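You operate a simulated robot arm through the tools that you are given. There is no shell and no other tool.

The job below is to be done with a simulated robot arm. You get a single attempt, and the scene is never put back.

Task
Run the fan rotor and put it on the green or red rest, as the screen says.
Fine: one run; wait till it stands before lifting the guard; leave the guard open, belt arm up, end stop back.

The check looks at the end state, three seconds after you hand in, the way a careful person would. Anything else that was tipped, shoved, dropped, spilled or broken makes it a failure.

Robot
A 7-joint arm with a two-finger parallel gripper, fixed in place. Base frame: the origin is at the foot of the arm, x ahead of it, y to its left, z up. Readings come in cm, rad, newtons and seconds.
Its first joint turns from -2.897 to 2.897 rad. Payload 4.4 kg.
The tool frame sits at the grasp point between the pads (the TCP): z along the fingers, y along the line on which they close. The tips reach 2.3 cm beyond it. The gripper opens to 9.4 cm. The fingers are 3.8 cm wide and 1 cm thick; the gripper's body (5.4 by 9.6 cm) begins 3.9 cm behind the TCP.
Orientation is that of the tool frame in the base frame, as a unit quaternion [w, x, y, z]. With the fingers straight down and closing along the base's y, the tool's x points along the base's -x, its y along +y and its z along -z.

Tools
- The arm moves only by the tool jog_arm. Its argument "commands" is a list of rows, each a list of 7 numbers: the shift along the base's x, y, z in cm, then the turn, a rotation vector about the base's x, y, z in rad, then the gripper command, from -1 (shut) to 1 (fully open), values between in proportion. In form: [[tx, ty, tz, wx, wy, wz, grip], ...]. A call has 1 to 20 rows; each row is the pose to reach, as a shift and turn from the pose commanded when the call began. A row lasts 0.2 s, in which the tool goes at most 5 cm and 0.15 rad; a call with a longer step from one row to the next is refused whole, and so is a gripper value outside its range. A pose out of reach is approached as far as the arm can. The call stops where the force on the tool passes 90 N (or 10 N more than at its start, if that is more) or the arm is blocked; 0.2 s more then pass. Each finger travels about 7.2 cm/s and halts on what it meets, pressing with about 24 N; the grip force reading is that of the motor and also rises with nothing between the fingers. The clock runs only during rows and for 0.2 s after the last one: add rows that repeat a pose to give the fingers time. It gives the time, the measured TCP pose, the force on the tool (base axes), the opening and the grip force at its end, in the units of the frame above (readings bear some noise), with the torque about the TCP (base axes, N m) and any sound that the robot's microphone picked up, and new pictures: "pictures" is both (left out), scene, wrist or none.
- Cameras (640 x 400 px; columns grow to the right, rows downward): "scene" is fixed at [21.96, -49.97, 162.13]; the picture's right is [0.68, 0.73, 0.00], its down [-0.57, 0.53, -0.63] and it looks along [-0.46, 0.43, 0.78] (base axes); focal length 214 px, centre (320, 200). "wrist" rides on the gripper at [8.6, 1.6, -7.4] in the tool frame; the picture's right is [-0.18, 0.98, 0.00], its down [-0.58, -0.11, -0.81] and it looks along [-0.79, -0.15, 0.59] (tool axes); focal length 243 px, centre (320, 200). There is no depth. A picture from a camera that has moved, and an enlarged one, comes with that camera's place and axes in the base frame and with its lens.
- enlarge(camera, box): a new picture of the part [left, top, right, bottom] of that camera's present view, enlarged. The clock stands still meanwhile.
- sign_off(): hands the job in; it is judged then, once.

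Nothing tells you positions but the pictures and the camera data. Unless the task says otherwise, let go and move clear before handing in.

The tools are called as a command line: name --pt "numbers of a row" for each row, then --argument value for the rest, lists and objects as JSON in quotes. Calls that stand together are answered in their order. jog_arm: Moves the arm, as the interface text tells. Its arguments: {"type":"object","properties":{"commands":{"type":"array","items":{"type":"array","items":{"type":"number"}}},"pictures":{"type":"string","enum":["both","scene","wrist","none"]}},"required":["commands"]} The other tools are called the same way: enlarge (camera, box) takes an enlarged picture of a part of a camera's view; sign_off () hands the job in.

At the start:

```text
t: 0.0
tool_pos: [69.29, 37.86, 145.48]
ee_rot: [0.0, 0.001, 1.0, 0.001]
wrist_force: [0.1, 1.6, -0.6]
moment: [0.02, 0.02, 0.01]
finger_gap: 9.41
gripper_force: 0.1
```

scene: 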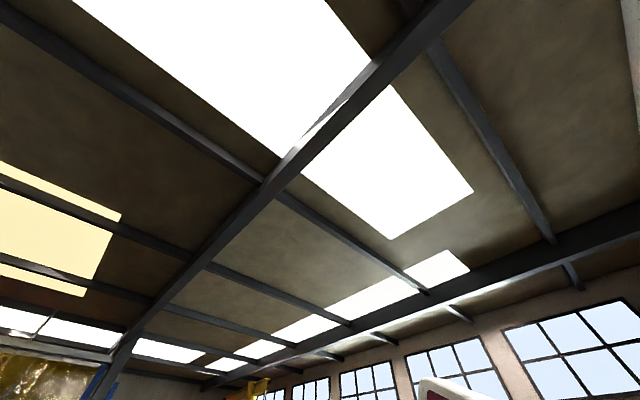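
wrist: 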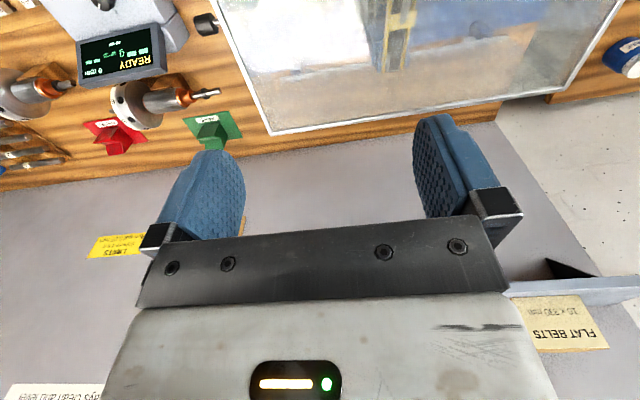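

The scene camera looks up at the ceiling, so the wrist camera will be my only view. It shows, upside down, a machine with a "READY" screen, rotors, red and green rests and a clear guard. I'll enlarge both views before moving.

enlarge --camera "wrist" --box '[0, 0, 320, 200]'

enlarge --camera "wrist" --box '[320, 0, 640, 200]'

enlarge --camera "scene" --box '[0, 200, 640, 400]'

```text
2.00 times, centred on (160, 100) of wrist
camera zoom: at [60.55, 39.52, 153.0], right [0.18, 0.98, 0.0], down [0.58, -0.11, 0.81], along [0.79, -0.15, -0.59], focal length 485 px, centre (640, 400)
```

zoom: 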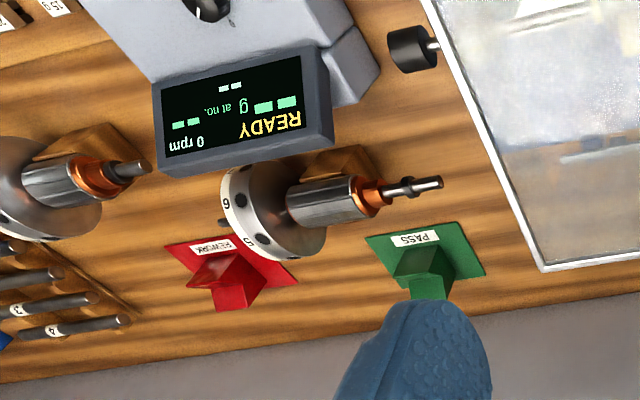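

```text
2.00 times, centred on (480, 100) of wrist
camera zoom: at [60.55, 39.52, 153.0], right [0.18, 0.98, 0.0], down [0.58, -0.11, 0.81], along [0.79, -0.15, -0.59], focal length 485 px, centre (0, 400)
```

zoom: 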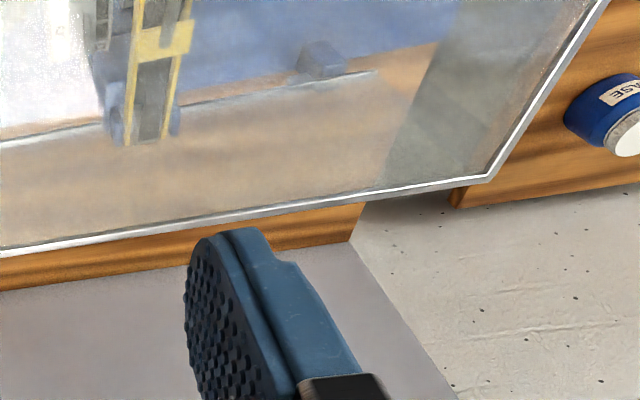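

```text
1.00 times, centred on (320, 300) of scene (not enlarged: the box is as wide or as high as the picture)
camera zoom: at [21.96, -49.97, 162.13], right [0.68, 0.73, 0.0], down [-0.57, 0.53, -0.63], along [-0.46, 0.43, 0.78], focal length 214 px, centre (320, 100)
```

zoom: 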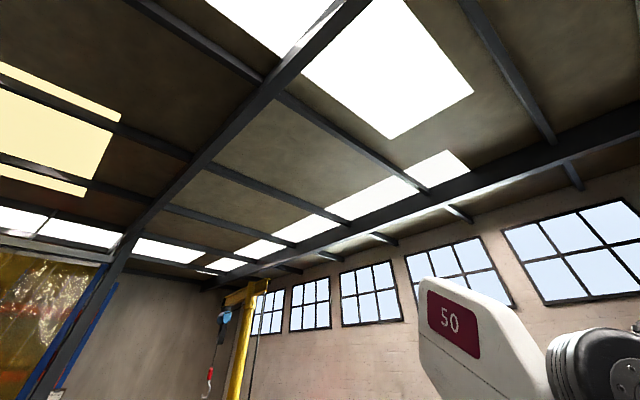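

I see a wooden bench with a machine, screen, two rotors, rests and a clear guard, all in an upside-down wrist view. I'll pull the arm back at the same height to see more of the bench.

jog_arm --pt "-4 0 0 0 0 0 1" --pt "-8 0 0 0 0 0 1" --pt "-12 0 0 0 0 0 1" --pt "-16 0 0 0 0 0 1" --pt "-20 0 0 0 0 0 1" --pt "-24 0 0 0 0 0 1" --pt "-28 0 0 0 0 0 1" --pictures "both"

```text
t: 1.6
tool_pos: [41.26, 37.85, 145.33]
ee_rot: [0.0, 0.001, 1.0, -0.001]
wrist_force: [-0.4, 0.0, -0.4]
moment: [-0.02, -0.03, 0.02]
finger_gap: 9.39
gripper_force: 0.1
camera wrist: at [32.6, 39.56, 152.99], right [0.18, 0.98, 0.0], down [0.58, -0.11, 0.81], along [0.79, -0.15, -0.59], focal length 243 px, centre (320, 200)
```

scene: 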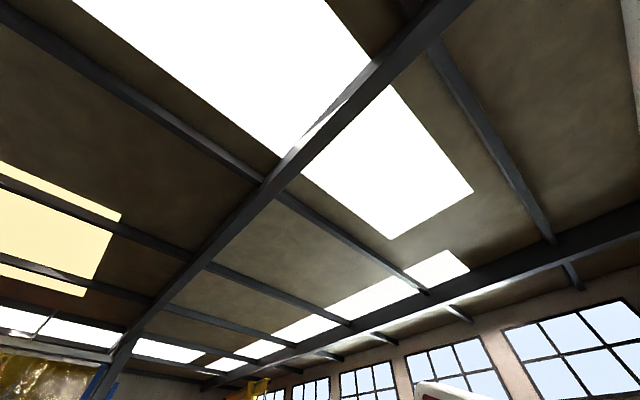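
wrist: 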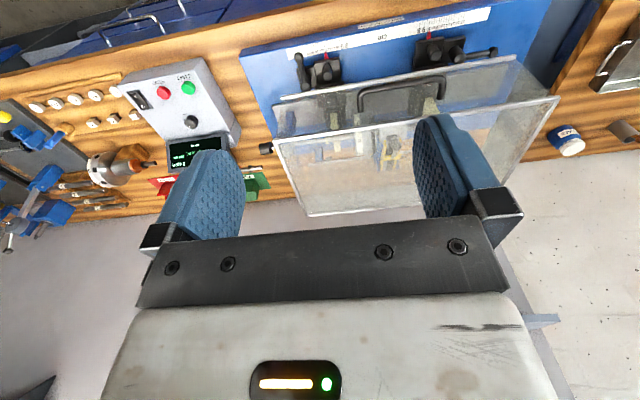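

Now the whole machine is visible: a control box with buttons, a blue bed with two clamps, and a guard with a handle. I'll enlarge the parts.

enlarge --camera "wrist" --box '[100, 40, 260, 140]'

enlarge --camera "wrist" --box '[240, 0, 400, 100]'

enlarge --camera "wrist" --box '[380, 0, 540, 100]'

enlarge --camera "wrist" --box '[260, 80, 420, 180]'

enlarge --camera "wrist" --box '[0, 60, 240, 210]'

enlarge --camera "wrist" --box '[480, 0, 640, 100]'

```text
4.00 times, centred on (180, 90) of wrist
camera zoom: at [32.6, 39.56, 152.99], right [0.18, 0.98, 0.0], down [0.58, -0.11, 0.81], along [0.79, -0.15, -0.59], focal length 970 px, centre (880, 640)
```

zoom: 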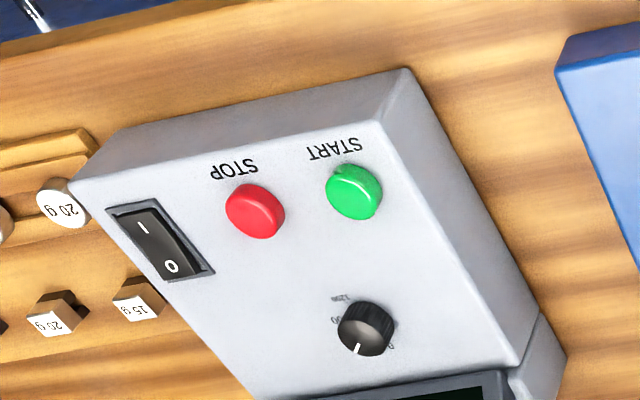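

```text
4.00 times, centred on (320, 50) of wrist
camera zoom: at [32.6, 39.56, 152.99], right [0.18, 0.98, 0.0], down [0.58, -0.11, 0.81], along [0.79, -0.15, -0.59], focal length 970 px, centre (320, 800)
```

zoom: 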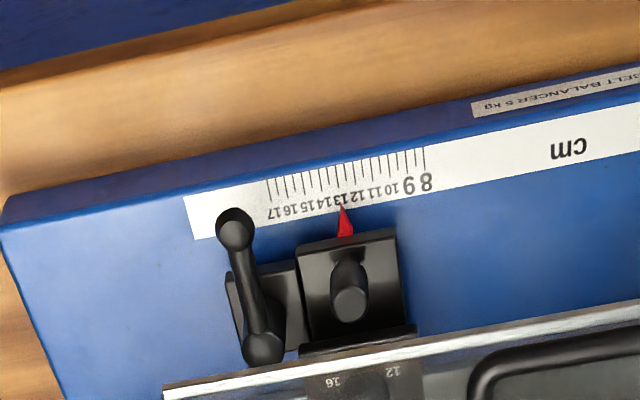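

```text
4.00 times, centred on (460, 50) of wrist
camera zoom: at [32.6, 39.56, 152.99], right [0.18, 0.98, 0.0], down [0.58, -0.11, 0.81], along [0.79, -0.15, -0.59], focal length 970 px, centre (-240, 800)
```

zoom: 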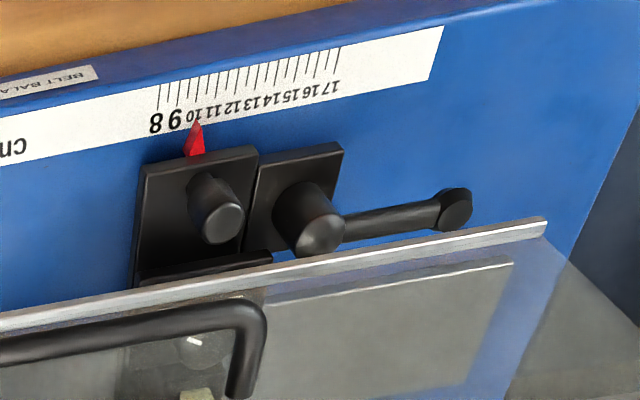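

```text
4.00 times, centred on (340, 130) of wrist
camera zoom: at [32.6, 39.56, 152.99], right [0.18, 0.98, 0.0], down [0.58, -0.11, 0.81], along [0.79, -0.15, -0.59], focal length 970 px, centre (240, 480)
```

zoom: 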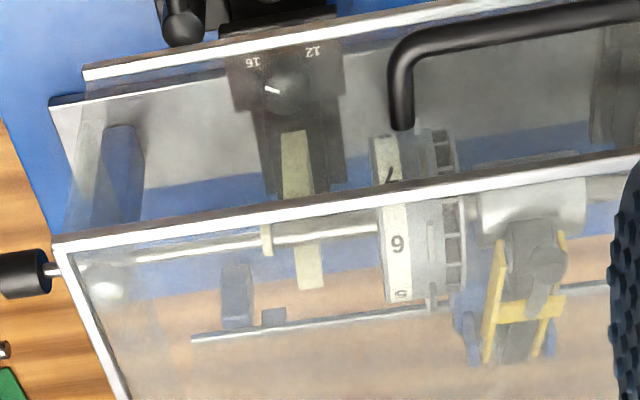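

```text
2.67 times, centred on (120, 135) of wrist
camera zoom: at [32.6, 39.56, 152.99], right [0.18, 0.98, 0.0], down [0.58, -0.11, 0.81], along [0.79, -0.15, -0.59], focal length 647 px, centre (853, 373)
```

zoom: 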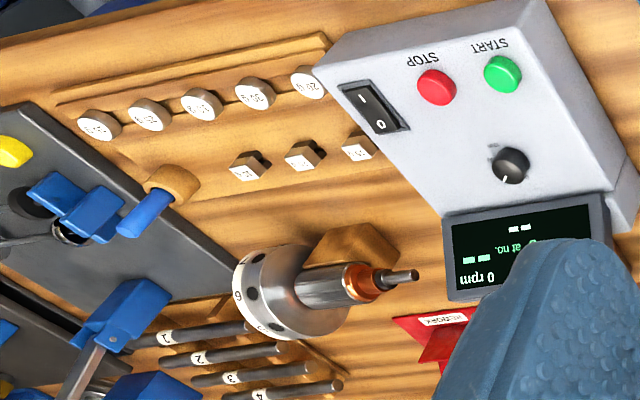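

```text
4.00 times, centred on (560, 50) of wrist
camera zoom: at [32.6, 39.56, 152.99], right [0.18, 0.98, 0.0], down [0.58, -0.11, 0.81], along [0.79, -0.15, -0.59], focal length 970 px, centre (-640, 800)
```

zoom: 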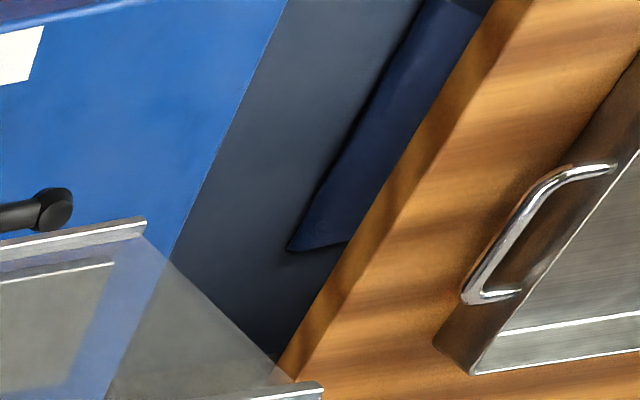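

The guard seems to span roughly y 25–73 with its far upper edge near x 87, z 117, and the rests lie near y −15 and −36. I'll move sideways to survey the right part of the bench.

jog_arm --pt "0 -4 0 0 0.08 0 1" --pt "0 -8 0 0 0.16 0 1" --pt "0 -12 0 0 0.24 0 1" --pt "0 -16 0 0 0.3 0 1" --pt "0 -20 0 0 0.3 0 1" --pt "0 -24 0 0 0.3 0 1" --pt "0 -28 0 0 0.3 0 1" --pt "0 -32 0 0 0.3 0 1" --pt "0 -36 0 0 0.3 0 1" --pictures "wrist"

```text
t: 3.6
tool_pos: [41.3, 1.85, 145.61]
ee_rot: [-0.149, -0.001, 0.989, 0.0]
wrist_force: [0.6, -0.4, 0.4]
moment: [0.04, 0.02, 0.0]
finger_gap: 9.38
gripper_force: 0.0
camera wrist: at [35.24, 3.55, 155.33], right [0.18, 0.98, -0.05], down [0.79, -0.11, 0.6], along [0.58, -0.15, -0.8], focal length 243 px, centre (320, 200)
```

wrist: 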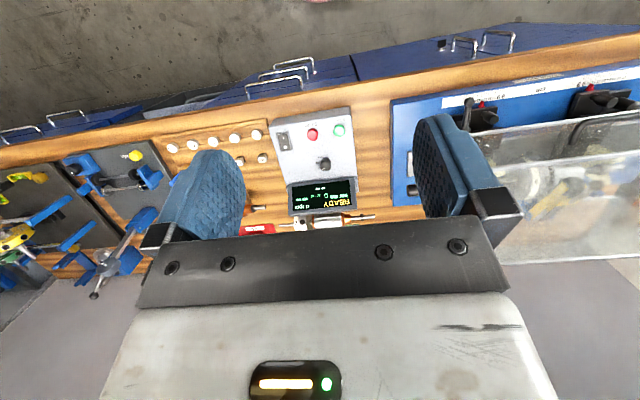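

Tilted down, I now see the bench front with drawers, a clamp rack on the right and the control box in the middle. I'll enlarge these areas.

enlarge --camera "wrist" --box '[230, 100, 390, 240]'

enlarge --camera "wrist" --box '[440, 40, 640, 165]'

enlarge --camera "wrist" --box '[0, 110, 240, 300]'

enlarge --camera "wrist" --box '[440, 140, 640, 265]'

```text
2.86 times, centred on (310, 170) of wrist
camera zoom: at [35.24, 3.55, 155.33], right [0.18, 0.98, -0.05], down [0.79, -0.11, 0.6], along [0.58, -0.15, -0.8], focal length 693 px, centre (349, 286)
```

zoom: 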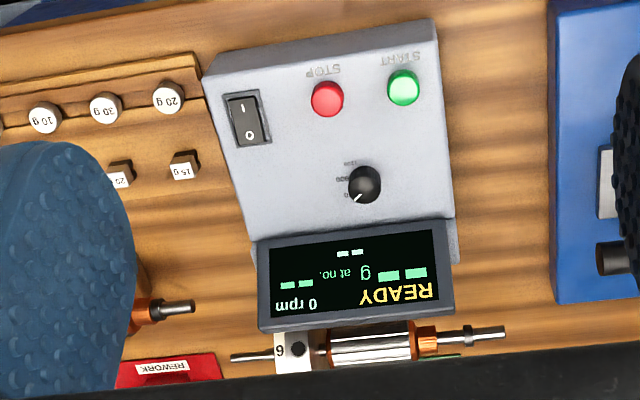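

```text
3.20 times, centred on (540, 102) of wrist
camera zoom: at [35.24, 3.55, 155.33], right [0.18, 0.98, -0.05], down [0.79, -0.11, 0.6], along [0.58, -0.15, -0.8], focal length 776 px, centre (-384, 512)
```

zoom: 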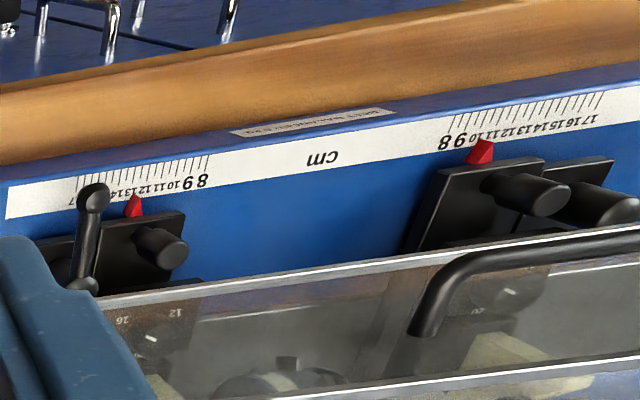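

```text
2.11 times, centred on (120, 205) of wrist
camera zoom: at [35.24, 3.55, 155.33], right [0.18, 0.98, -0.05], down [0.79, -0.11, 0.6], along [0.58, -0.15, -0.8], focal length 511 px, centre (741, 190)
```

zoom: 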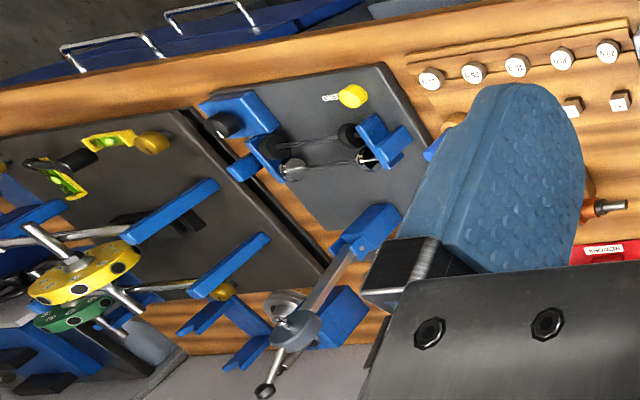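

```text
3.20 times, centred on (540, 202) of wrist
camera zoom: at [35.24, 3.55, 155.33], right [0.18, 0.98, -0.05], down [0.79, -0.11, 0.6], along [0.58, -0.15, -0.8], focal length 776 px, centre (-384, 192)
```

zoom: 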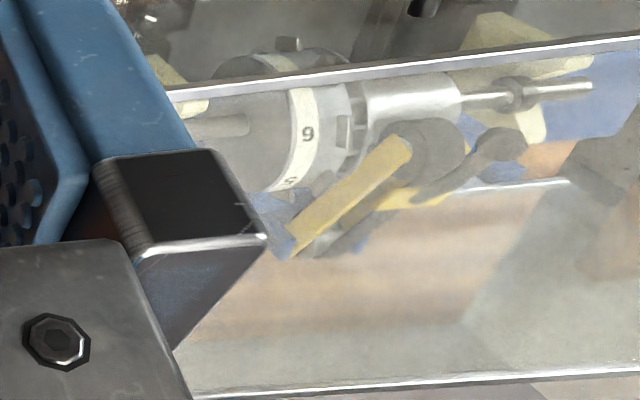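

A rotor with a numbered disc already sits on the machine's pedestals behind the clear guard, with a yellow arm near it. I'll move above the machine and look nearly straight down to read its state.

jog_arm --pt "2 3.9 0 0 0.04 0 1" --pt "4 7.8 0 0 0.08 0 1" --pt "6 11.7 0 0 0.12 0 1" --pt "8 15.6 0 0 0.16 0 1" --pt "10 19.5 0 0 0.2 0 1" --pt "12 23.4 0 0 0.24 0 1" --pt "14 27.3 0 0 0.28 0 1" --pt "16 31.2 0 0 0.32 0 1" --pt "18 35 0 0 0.36 0 1" --pt "20 39 0 0 0.4 0 1" --pt "22 43 0 0 0.4 0 1" --pt "24 46 0 0 0.4 0 1" --pictures "wrist"

```text
t: 6.2
tool_pos: [62.22, 45.29, 139.11]
ee_rot: [-0.34, 0.002, 0.941, 0.002]
wrist_force: [-0.3, 0.3, -0.9]
moment: [-0.04, -0.05, 0.01]
finger_gap: 9.42
gripper_force: 0.0
out of reach, approached as far as the arm can: row 7, 8, 9, 10, 11, 12
camera wrist: at [60.17, 46.96, 150.5], right [0.15, 0.98, -0.11], down [0.96, -0.11, 0.25], along [0.23, -0.15, -0.96], focal length 243 px, centre (320, 200)
```

wrist: 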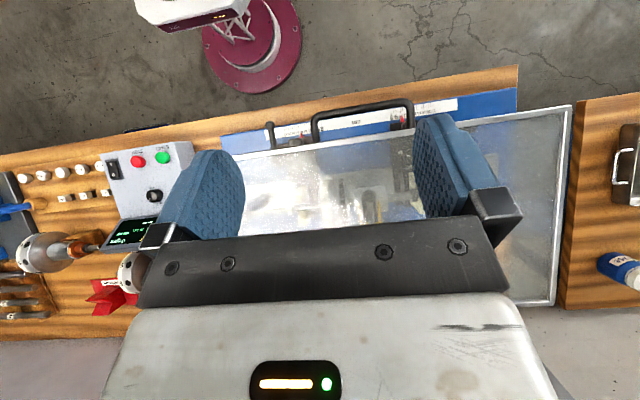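

I'm now above the guard, with the arm near its reach limit for this height. I'll enlarge the view through the lid.

enlarge --camera "wrist" --box '[210, 85, 450, 235]'

enlarge --camera "wrist" --box '[0, 130, 200, 340]'

enlarge --camera "wrist" --box '[440, 60, 640, 320]'

```text
2.67 times, centred on (330, 160) of wrist
camera zoom: at [60.17, 46.96, 150.5], right [0.15, 0.98, -0.11], down [0.96, -0.11, 0.25], along [0.23, -0.15, -0.96], focal length 647 px, centre (293, 307)
```

zoom: 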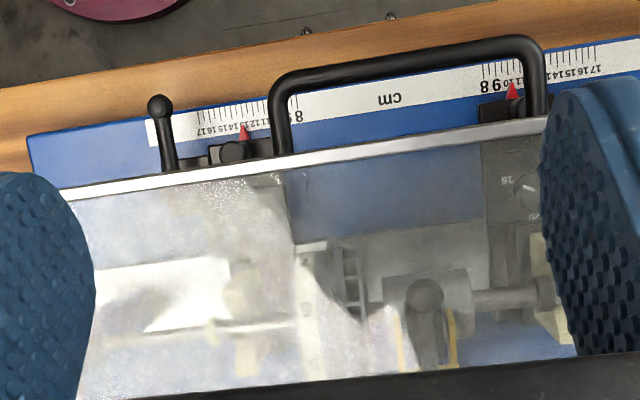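

```text
1.90 times, centred on (100, 235) of wrist
camera zoom: at [60.17, 46.96, 150.5], right [0.15, 0.98, -0.11], down [0.96, -0.11, 0.25], along [0.23, -0.15, -0.96], focal length 462 px, centre (739, 133)
```

zoom: 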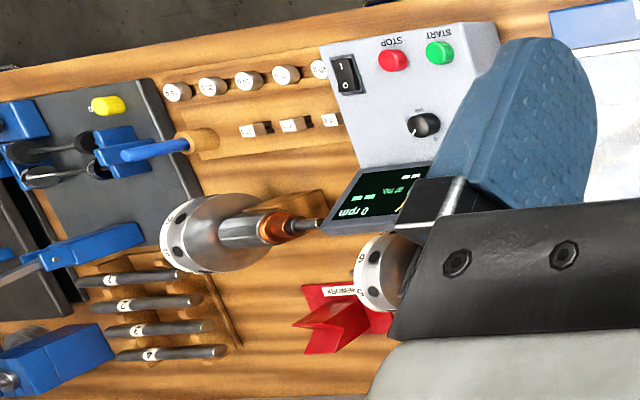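

```text
1.54 times, centred on (540, 190) of wrist
camera zoom: at [60.17, 46.96, 150.5], right [0.15, 0.98, -0.11], down [0.96, -0.11, 0.25], along [0.23, -0.15, -0.96], focal length 373 px, centre (-18, 215)
```

zoom: 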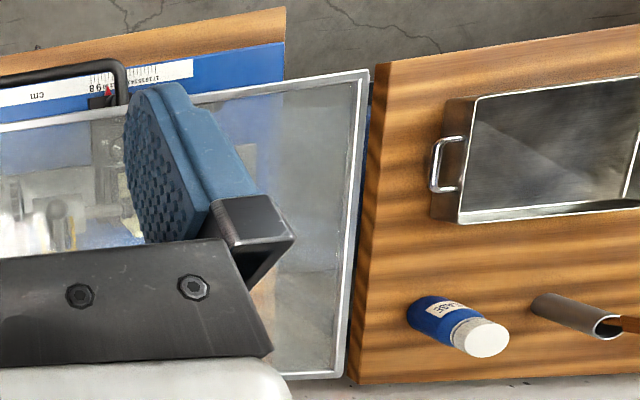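

The guard is down, with its handle at the front edge; START is near [58, 1.5, 95]. I'll go to the control box for a close look at the panel and screen.

jog_arm --pt "-1 -4 0 0 -0.06 0 1" --pt "-2 -8 0 0 -0.12 0 1" --pt "-3 -12 0 0 -0.18 0 1" --pt "-4 -16 0 0 -0.24 0 1" --pt "-5 -20 0 0 -0.3 0 1" --pt "-6 -24 0 0 -0.36 0 1" --pt "-7 -28 0 0 -0.42 0 1" --pt "-7.7 -32 0 0 -0.48 0 1" --pt "-7.7 -36 -2 0 -0.54 0 1" --pt "-7.7 -40 -4 0 -0.6 0 1" --pt "-7.7 -44 -7 0 -0.66 0 1" --pt "-7.7 -48 -10 0 -0.7 0 1" --pt "-7.7 -50 -14 0 -0.7 0 1" --pt "-7.7 -50 -18 0 -0.7 0 1" --pt "-7.7 -50 -20 0 -0.7 0 1" --pictures "wrist"

```text
t: 9.4
tool_pos: [54.1, -4.09, 118.81]
ee_rot: [0.0, 0.0, 1.0, 0.0]
wrist_force: [-0.3, 0.2, -0.7]
moment: [-0.02, 0.01, 0.05]
finger_gap: 9.39
gripper_force: 0.0
camera wrist: at [45.16, -2.38, 126.4], right [0.18, 0.98, 0.0], down [0.58, -0.11, 0.81], along [0.79, -0.15, -0.59], focal length 243 px, centre (320, 200)
```

wrist: 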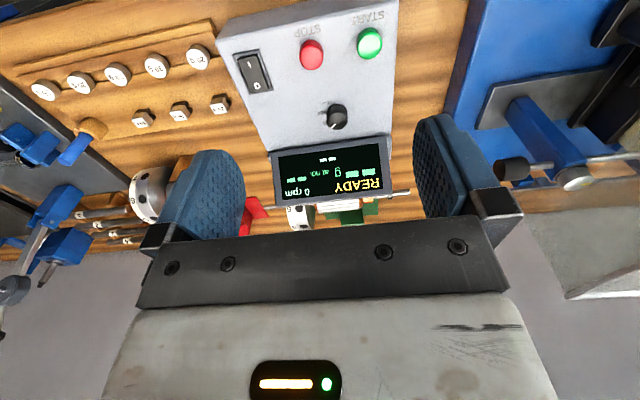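

I have a close view of the panel now, and at the right a blue post with a black knob that may be the end stop. Enlarging both.

enlarge --camera "wrist" --box '[210, 0, 420, 130]'

enlarge --camera "wrist" --box '[250, 125, 410, 225]'

enlarge --camera "wrist" --box '[440, 0, 640, 300]'

enlarge --camera "wrist" --box '[0, 20, 240, 310]'

```text
3.05 times, centred on (315, 65) of wrist
camera zoom: at [45.16, -2.38, 126.4], right [0.18, 0.98, 0.0], down [0.58, -0.11, 0.81], along [0.79, -0.15, -0.59], focal length 739 px, centre (335, 611)
```

zoom: 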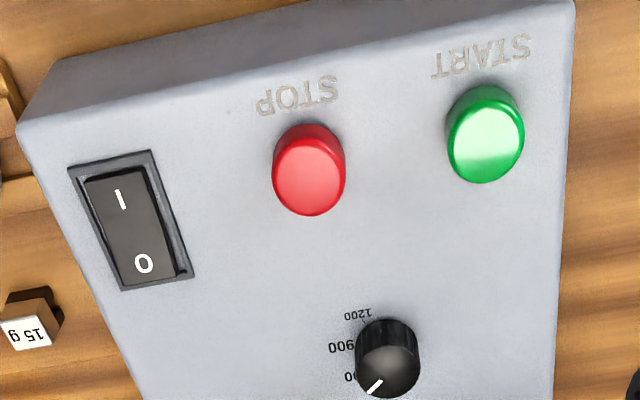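

```text
4.00 times, centred on (330, 175) of wrist
camera zoom: at [45.16, -2.38, 126.4], right [0.18, 0.98, 0.0], down [0.58, -0.11, 0.81], along [0.79, -0.15, -0.59], focal length 970 px, centre (280, 300)
```

zoom: 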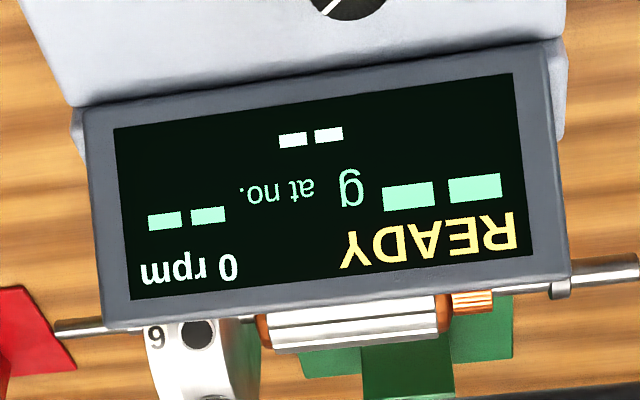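

```text
1.33 times, centred on (540, 150) of wrist
camera zoom: at [45.16, -2.38, 126.4], right [0.18, 0.98, 0.0], down [0.58, -0.11, 0.81], along [0.79, -0.15, -0.59], focal length 324 px, centre (27, 267)
```

zoom: 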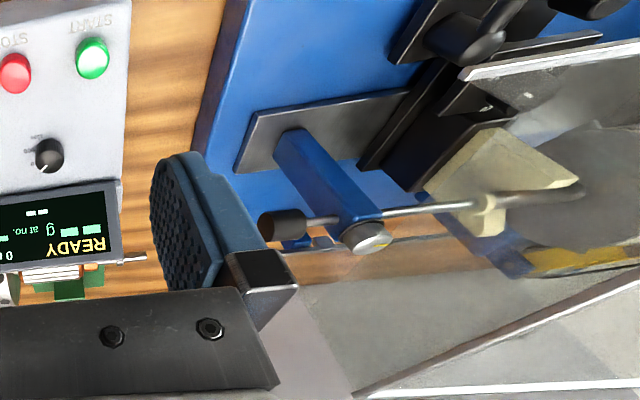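

```text
1.38 times, centred on (120, 165) of wrist
camera zoom: at [45.16, -2.38, 126.4], right [0.18, 0.98, 0.0], down [0.58, -0.11, 0.81], along [0.79, -0.15, -0.59], focal length 335 px, centre (596, 248)
```

zoom: 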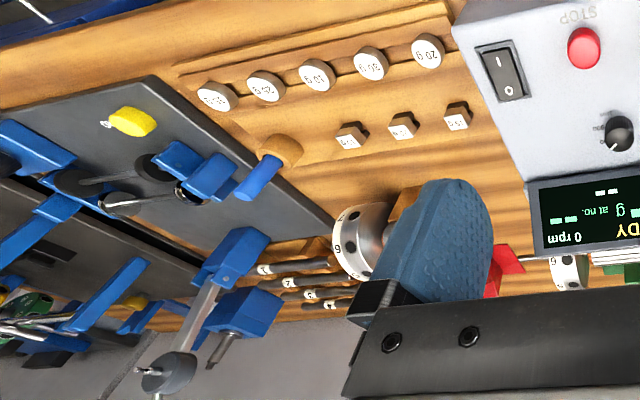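

The panel has power on, the speed knob at its lowest mark and the screen at READY. The end stop looks like a rod through the blue post. Next I'll look up at the wall signs by tilting the other way.

jog_arm --pt "0 0 5 0 -0.1 0 1" --pt "0 0 10 0 -0.2 0 1" --pt "0 0 15 0 -0.3 0 1" --pt "0 2 18 0 -0.4 0 1" --pt "0 4 18 0 -0.5 0 1" --pt "0 6 18 0 -0.6 0 1" --pictures "wrist"

```text
t: 10.8
tool_pos: [53.84, 1.92, 137.17]
ee_rot: [0.297, 0.0, 0.955, 0.0]
wrist_force: [-0.1, -0.1, -0.1]
moment: [0.02, -0.02, -0.02]
finger_gap: 9.38
gripper_force: 0.3
camera wrist: at [42.38, 3.66, 138.58], right [0.15, 0.98, 0.1], down [0.02, -0.11, 0.99], along [0.99, -0.15, -0.04], focal length 243 px, centre (320, 200)
```

wrist: 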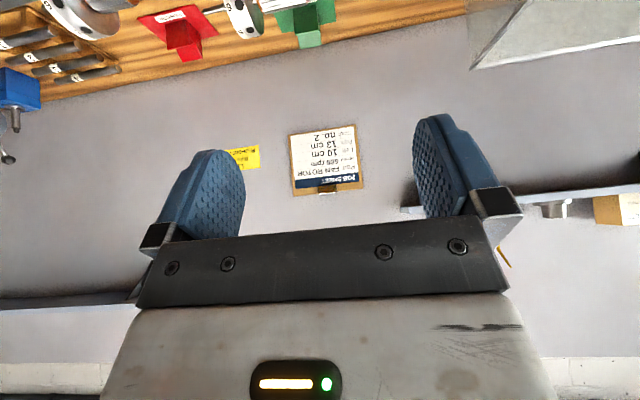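

There is a job card on the wall mentioning the fan rotor, plus a yellow limits sign. I'll read them enlarged.

enlarge --camera "wrist" --box '[280, 120, 375, 200]'

enlarge --camera "wrist" --box '[215, 130, 275, 180]'

enlarge --camera "wrist" --box '[120, 0, 360, 80]'

enlarge --camera "wrist" --box '[460, 140, 640, 280]'

```text
5.00 times, centred on (328, 160) of wrist
camera zoom: at [42.38, 3.66, 138.58], right [0.15, 0.98, 0.1], down [0.02, -0.11, 0.99], along [0.99, -0.15, -0.04], focal length 1213 px, centre (282, 400)
```

zoom: 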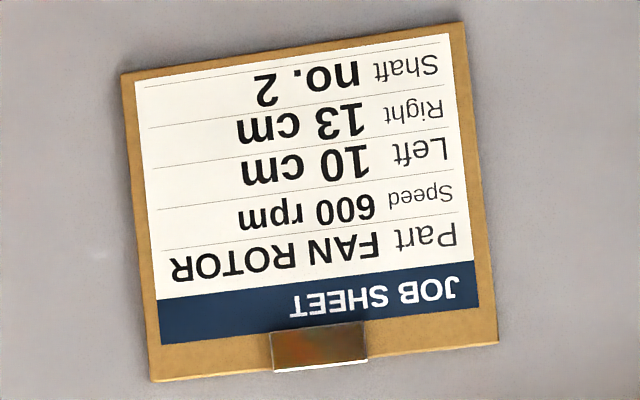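

```text
8.00 times, centred on (245, 155) of wrist
camera zoom: at [42.38, 3.66, 138.58], right [0.15, 0.98, 0.1], down [0.02, -0.11, 0.99], along [0.99, -0.15, -0.04], focal length 1941 px, centre (920, 560)
```

zoom: 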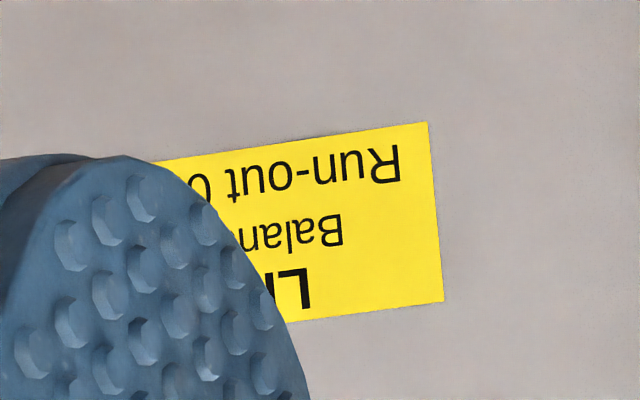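

```text
2.67 times, centred on (240, 40) of wrist
camera zoom: at [42.38, 3.66, 138.58], right [0.15, 0.98, 0.1], down [0.02, -0.11, 0.99], along [0.99, -0.15, -0.04], focal length 647 px, centre (533, 627)
```

zoom: 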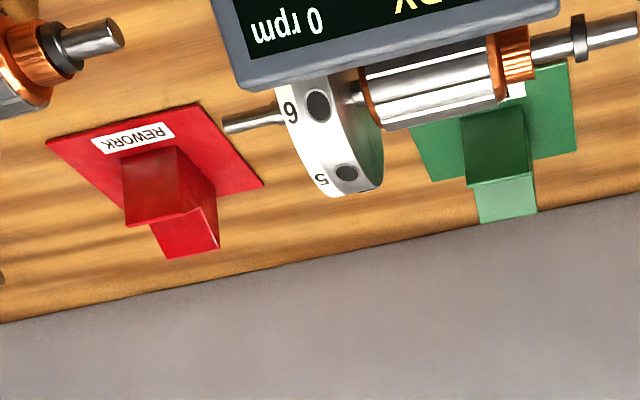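

```text
2.86 times, centred on (550, 210) of wrist
camera zoom: at [42.38, 3.66, 138.58], right [0.15, 0.98, 0.1], down [0.02, -0.11, 0.99], along [0.99, -0.15, -0.04], focal length 693 px, centre (-337, 171)
```

zoom: 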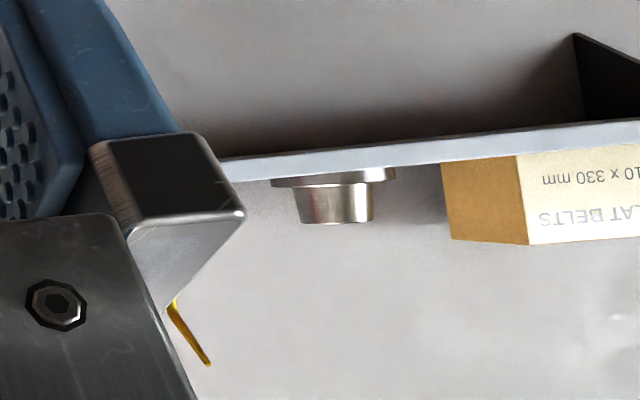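

The job sheet reads: FAN ROTOR, 600 rpm, left 10 cm, right 13 cm, shaft no. 2. I'll shift right to read the limits sign and check the shafts rack.

jog_arm --pt "0 -4 0 0 0 0 1" --pt "0 -8 0 0 0 0 1" --pt "0 -12 0 0 0 0 1" --pt "0 -16 0 0 0 0 1" --pt "0 -20 0 0 0 0 1" --pt "0 -24 0 0 0 0 1" --pictures "wrist"

```text
t: 12.2
tool_pos: [53.89, -21.98, 136.9]
ee_rot: [0.296, 0.0, 0.955, 0.001]
wrist_force: [-0.5, 0.1, -0.4]
moment: [-0.03, -0.05, 0.02]
finger_gap: 9.42
gripper_force: 0.1
camera wrist: at [42.46, -20.24, 138.31], right [0.15, 0.98, 0.1], down [0.02, -0.11, 0.99], along [0.99, -0.15, -0.04], focal length 243 px, centre (320, 200)
```

wrist: 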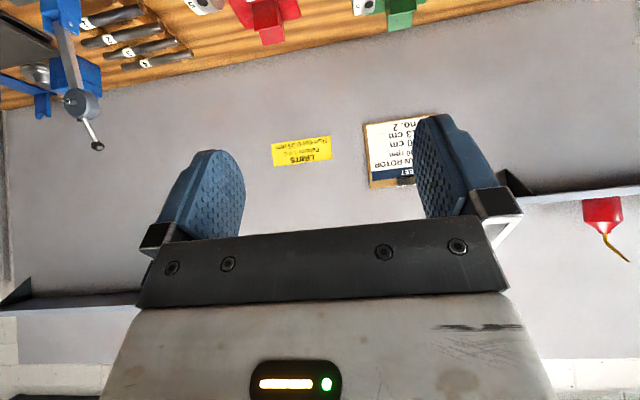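

enlarge --camera "wrist" --box '[260, 125, 345, 175]'

enlarge --camera "wrist" --box '[60, 0, 220, 100]'

enlarge --camera "wrist" --box '[180, 0, 460, 60]'

```text
7.53 times, centred on (302, 150) of wrist
camera zoom: at [42.46, -20.24, 138.31], right [0.15, 0.98, 0.1], down [0.02, -0.11, 0.99], along [0.99, -0.15, -0.04], focal length 1827 px, centre (452, 576)
```

zoom: 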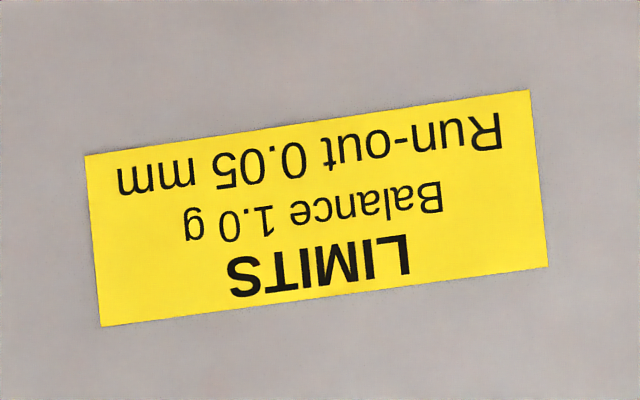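

```text
4.00 times, centred on (140, 50) of wrist
camera zoom: at [42.46, -20.24, 138.31], right [0.15, 0.98, 0.1], down [0.02, -0.11, 0.99], along [0.99, -0.15, -0.04], focal length 970 px, centre (1040, 800)
```

zoom: 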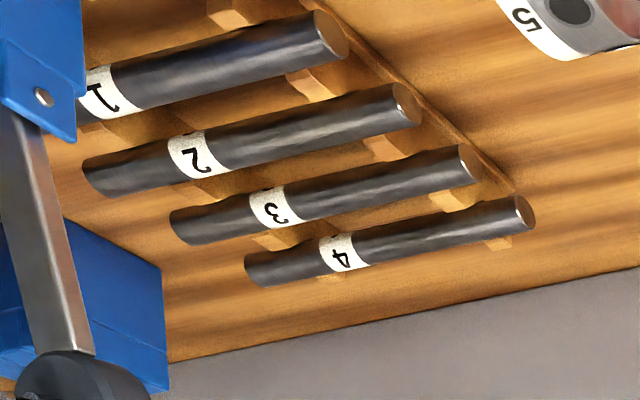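

```text
2.29 times, centred on (320, 30) of wrist
camera zoom: at [42.46, -20.24, 138.31], right [0.15, 0.98, 0.1], down [0.02, -0.11, 0.99], along [0.99, -0.15, -0.04], focal length 555 px, centre (320, 589)
```

zoom: 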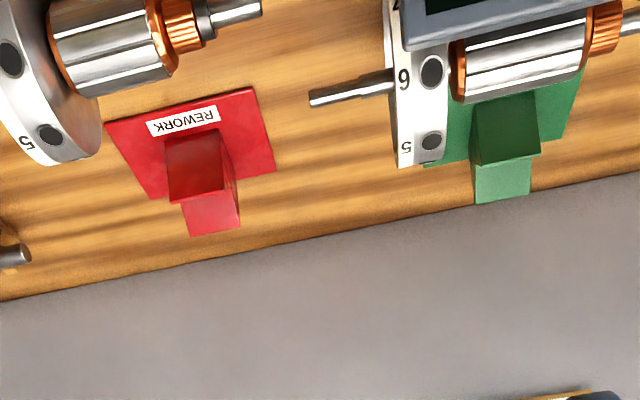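

Limits are 1.0 g balance and 0.05 mm run-out; the setup (left 10, right 13, 600 rpm) appears to match the sheet. By triangulation the guard handle bar is near [56.5, 42–56, 112]. I'll level the tool and then turn it to look at the guard from its right side.

jog_arm --pt "0 4 0 0 0.12 0 1" --pt "2 8 0 0 0.24 0 1" --pt "4 12 0 0 0.36 0 1" --pt "6 16 0 0 0.48 0 1" --pt "8 20 -2 0 0.6 0 1" --pt "10 24 -5 0 0.6 0 1" --pictures "none"

jog_arm --pt "0 0 0 0 0 0.12 1" --pt "0 0 0 0 0 0.24 1" --pt "0 0 0 0 0 0.36 1" --pt "0 0 -1 0 0 0.48 1" --pt "0 0 -2 0 0 0.6 1" --pt "0 0 -4 0 0 0.72 1" --pt "0 0 -6 0 0 0.84 1" --pt "0 0 -8 0 0 0.96 1" --pt "0 0 -10 0 0 1.08 1" --pt "0 0 -12 0 0 1.2 1" --pictures "wrist"

```text
refused: row 6 steps farther than a row can; nothing moved
```

```text
t: 14.4
tool_pos: [53.7, -22.12, 125.13]
ee_rot: [0.244, -0.54, 0.788, 0.167]
wrist_force: [-0.7, -0.2, 0.0]
moment: [0.01, 0.0, 0.0]
finger_gap: 9.39
gripper_force: 0.1
camera wrist: at [48.04, -31.98, 126.46], right [-0.86, 0.5, 0.1], down [0.11, -0.02, 0.99], along [0.5, 0.87, -0.04], focal length 243 px, centre (320, 200)
```

wrist: 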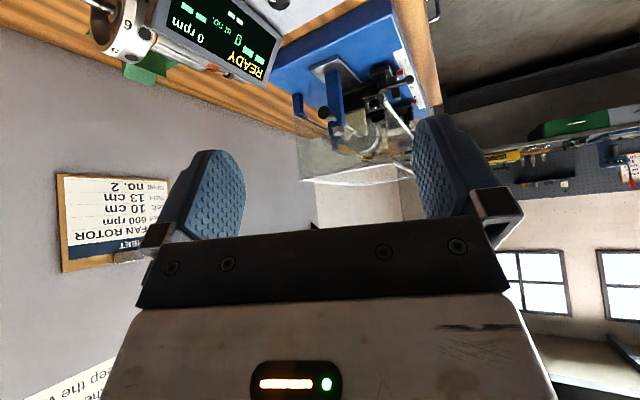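

The first part of the move was refused, so the tool is still tilted, but this gives a good side view of the machine. Enlarging it.

enlarge --camera "wrist" --box '[260, 0, 460, 200]'

enlarge --camera "wrist" --box '[300, 60, 420, 190]'

enlarge --camera "wrist" --box '[80, 0, 280, 100]'

```text
2.00 times, centred on (360, 100) of wrist
camera zoom: at [48.04, -31.98, 126.46], right [-0.86, 0.5, 0.1], down [0.11, -0.02, 0.99], along [0.5, 0.87, -0.04], focal length 485 px, centre (240, 400)
```

zoom: 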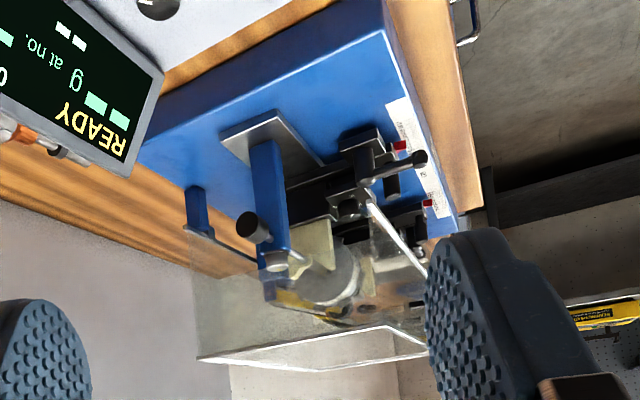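

```text
3.08 times, centred on (360, 125) of wrist
camera zoom: at [48.04, -31.98, 126.46], right [-0.86, 0.5, 0.1], down [0.11, -0.02, 0.99], along [0.5, 0.87, -0.04], focal length 746 px, centre (197, 431)
```

zoom: 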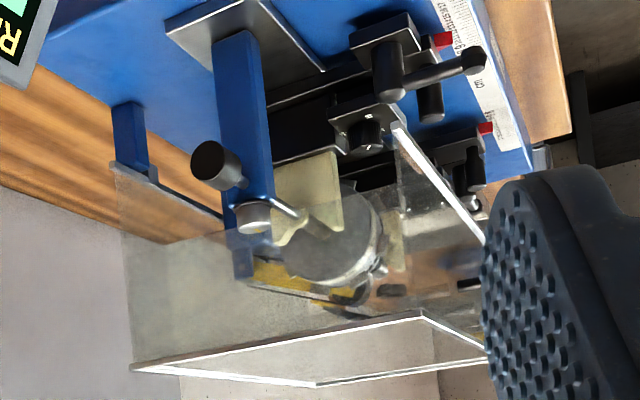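

```text
3.20 times, centred on (180, 50) of wrist
camera zoom: at [48.04, -31.98, 126.46], right [-0.86, 0.5, 0.1], down [0.11, -0.02, 0.99], along [0.5, 0.87, -0.04], focal length 776 px, centre (768, 680)
```

zoom: 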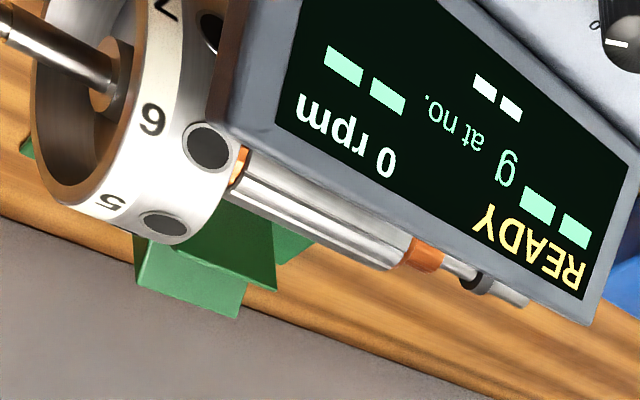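

From the side I can see the rear hinge posts, the end stop's blue post with the rod and black knob, and the rotor behind it. I'll move closer with the same tilt for a better look at the stop and belt arm.

jog_arm --pt "2 4 -1 0 0 0 1" --pt "4 8 -2 0 0 0 1" --pt "6 12 -3 0 0 0 1" --pt "8 16 -4 0 0 0 1" --pt "10 20 -4 0 0 0 1" --pictures "wrist"

```text
t: 15.6
tool_pos: [63.62, -2.09, 121.17]
ee_rot: [0.244, -0.538, 0.789, 0.166]
wrist_force: [-1.3, 0.4, -0.3]
moment: [-0.01, -0.01, 0.02]
finger_gap: 9.4
gripper_force: 0.0
camera wrist: at [57.88, -11.96, 122.53], right [-0.86, 0.5, 0.1], down [0.11, -0.02, 0.99], along [0.5, 0.87, -0.04], focal length 243 px, centre (320, 200)
```

wrist: 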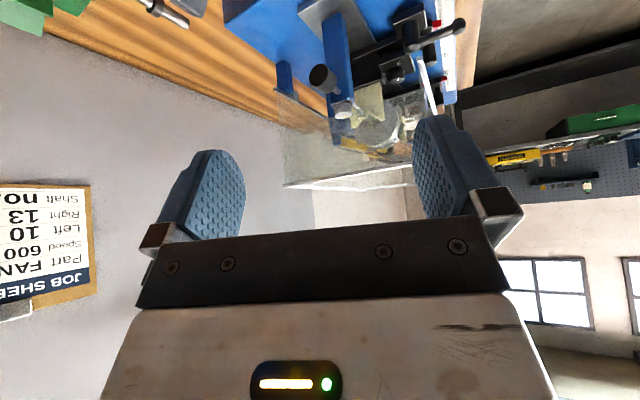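

enlarge --camera "wrist" --box '[260, 0, 480, 137]'

enlarge --camera "wrist" --box '[270, 70, 430, 195]'

```text
2.91 times, centred on (370, 68) of wrist
camera zoom: at [57.88, -11.96, 122.53], right [-0.86, 0.5, 0.1], down [0.11, -0.02, 0.99], along [0.5, 0.87, -0.04], focal length 706 px, centre (174, 582)
```

zoom: 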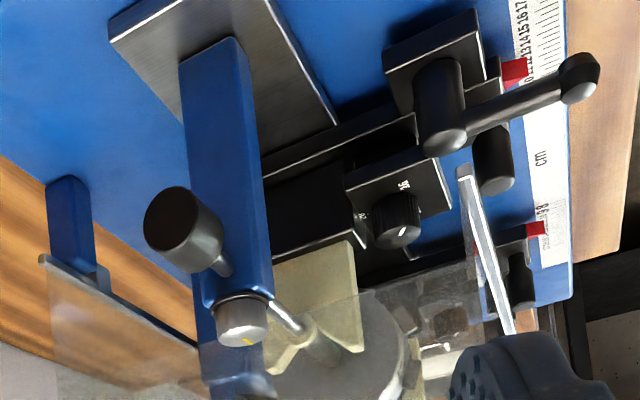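

```text
3.20 times, centred on (350, 132) of wrist
camera zoom: at [57.88, -11.96, 122.53], right [-0.86, 0.5, 0.1], down [0.11, -0.02, 0.99], along [0.5, 0.87, -0.04], focal length 776 px, centre (224, 416)
```

zoom: 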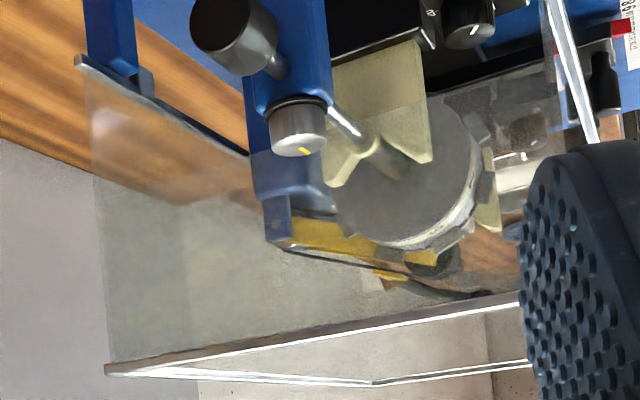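

The cream V-block, rotor disc, end-stop rod tip and a horizontal yellow belt arm over the rotor are visible. Now I'll turn back to face forward and look through the guard from the front.

jog_arm --pt "-2 0 1 0 0 -0.12 1" --pt "-4 0 2 0 0 -0.24 1" --pt "-6 0 3 0 0 -0.36 1" --pt "-8 0 4 0 0 -0.48 1" --pt "-10 0 4 0 0 -0.6 1" --pt "-12 3 4 0 0 -0.72 1" --pt "-14 7 4 0 0 -0.84 1" --pt "-16 11 4 0 0 -0.96 1" --pt "-18 15 4 0 0 -1.08 1" --pt "-20 19 4 0 0 -1.2 1" --pt "-22 23 4 0 0 -1.2 1" --pt "-24 27 4 0 0 -1.2 1" --pt "-24 31 4 0 0 -1.2 1" --pt "-24 35 4 0 0 -1.2 1" --pt "-24 39 4 0 0 -1.2 1" --pt "-24 43 4 0 0 -1.2 1" --pictures "wrist"

```text
t: 19.0
tool_pos: [39.79, 41.04, 125.16]
ee_rot: [0.295, 0.001, 0.955, 0.001]
wrist_force: [0.8, -0.1, 0.0]
moment: [0.0, 0.01, -0.01]
finger_gap: 9.36
gripper_force: 0.0
camera wrist: at [28.29, 42.77, 126.48], right [0.15, 0.98, 0.1], down [0.02, -0.11, 0.99], along [0.99, -0.15, -0.04], focal length 243 px, centre (320, 200)
```

wrist: 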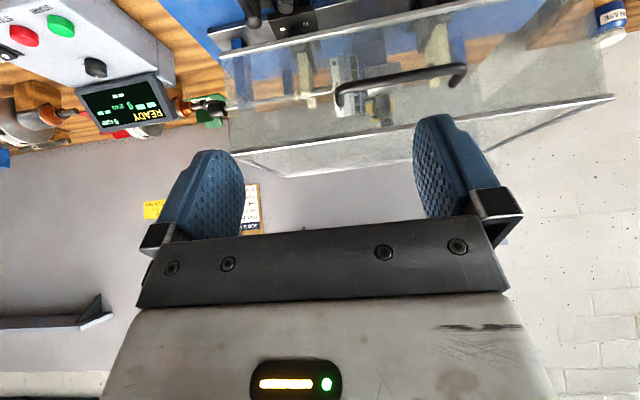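

enlarge --camera "wrist" --box '[200, 0, 440, 150]'

enlarge --camera "wrist" --box '[380, 0, 620, 150]'

enlarge --camera "wrist" --box '[310, 40, 470, 140]'

```text
2.67 times, centred on (320, 75) of wrist
camera zoom: at [28.29, 42.77, 126.48], right [0.15, 0.98, 0.1], down [0.02, -0.11, 0.99], along [0.99, -0.15, -0.04], focal length 647 px, centre (320, 533)
```

zoom: 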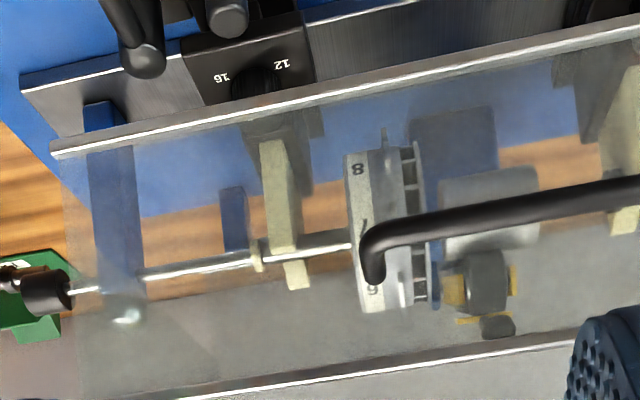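

```text
2.67 times, centred on (500, 75) of wrist
camera zoom: at [28.29, 42.77, 126.48], right [0.15, 0.98, 0.1], down [0.02, -0.11, 0.99], along [0.99, -0.15, -0.04], focal length 647 px, centre (-160, 533)
```

zoom: 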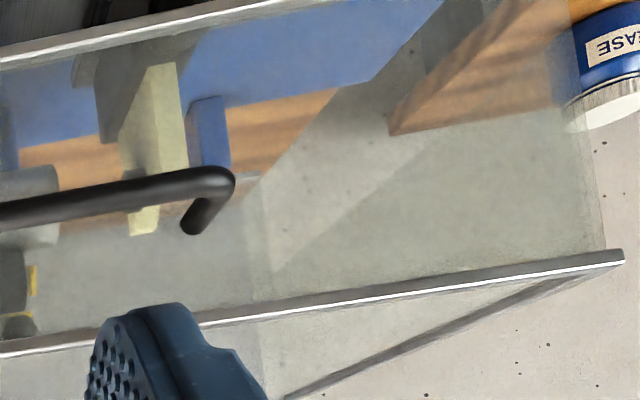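

```text
4.00 times, centred on (390, 90) of wrist
camera zoom: at [28.29, 42.77, 126.48], right [0.15, 0.98, 0.1], down [0.02, -0.11, 0.99], along [0.99, -0.15, -0.04], focal length 970 px, centre (40, 640)
```

zoom: 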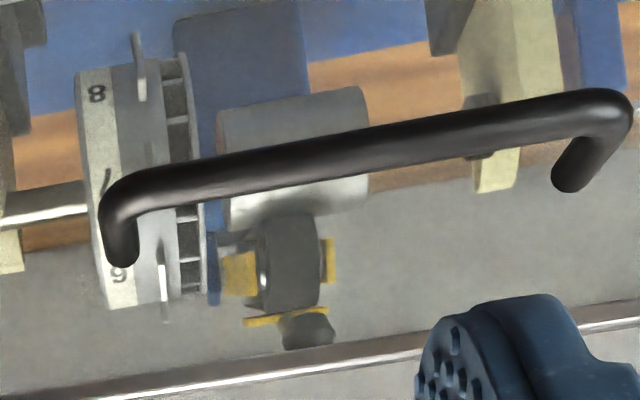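

Through the guard I see the fan rotor on its V-blocks with the belt arm's roller down on its body and the end stop against the shaft. I'll check the speed knob and pointers once more before starting.

enlarge --camera "wrist" --box '[60, 40, 140, 90]'

enlarge --camera "wrist" --box '[220, 0, 340, 60]'

```text
8.00 times, centred on (100, 65) of wrist
camera zoom: at [28.29, 42.77, 126.48], right [0.15, 0.98, 0.1], down [0.02, -0.11, 0.99], along [0.99, -0.15, -0.04], focal length 1941 px, centre (2080, 1280)
```

zoom: 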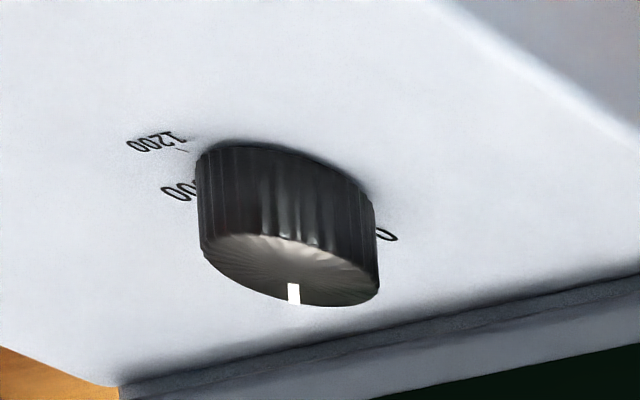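

```text
5.33 times, centred on (280, 30) of wrist
camera zoom: at [28.29, 42.77, 126.48], right [0.15, 0.98, 0.1], down [0.02, -0.11, 0.99], along [0.99, -0.15, -0.04], focal length 1294 px, centre (533, 1107)
```

zoom: 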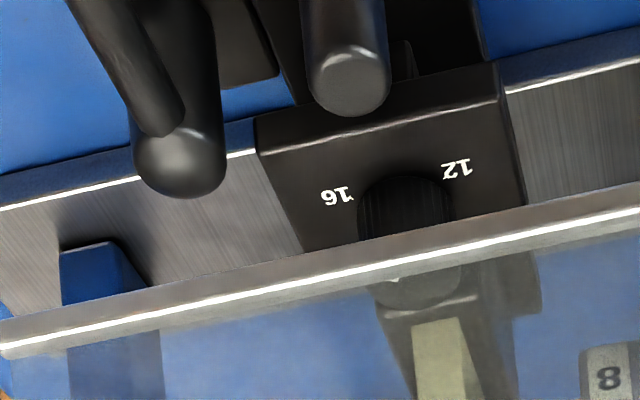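

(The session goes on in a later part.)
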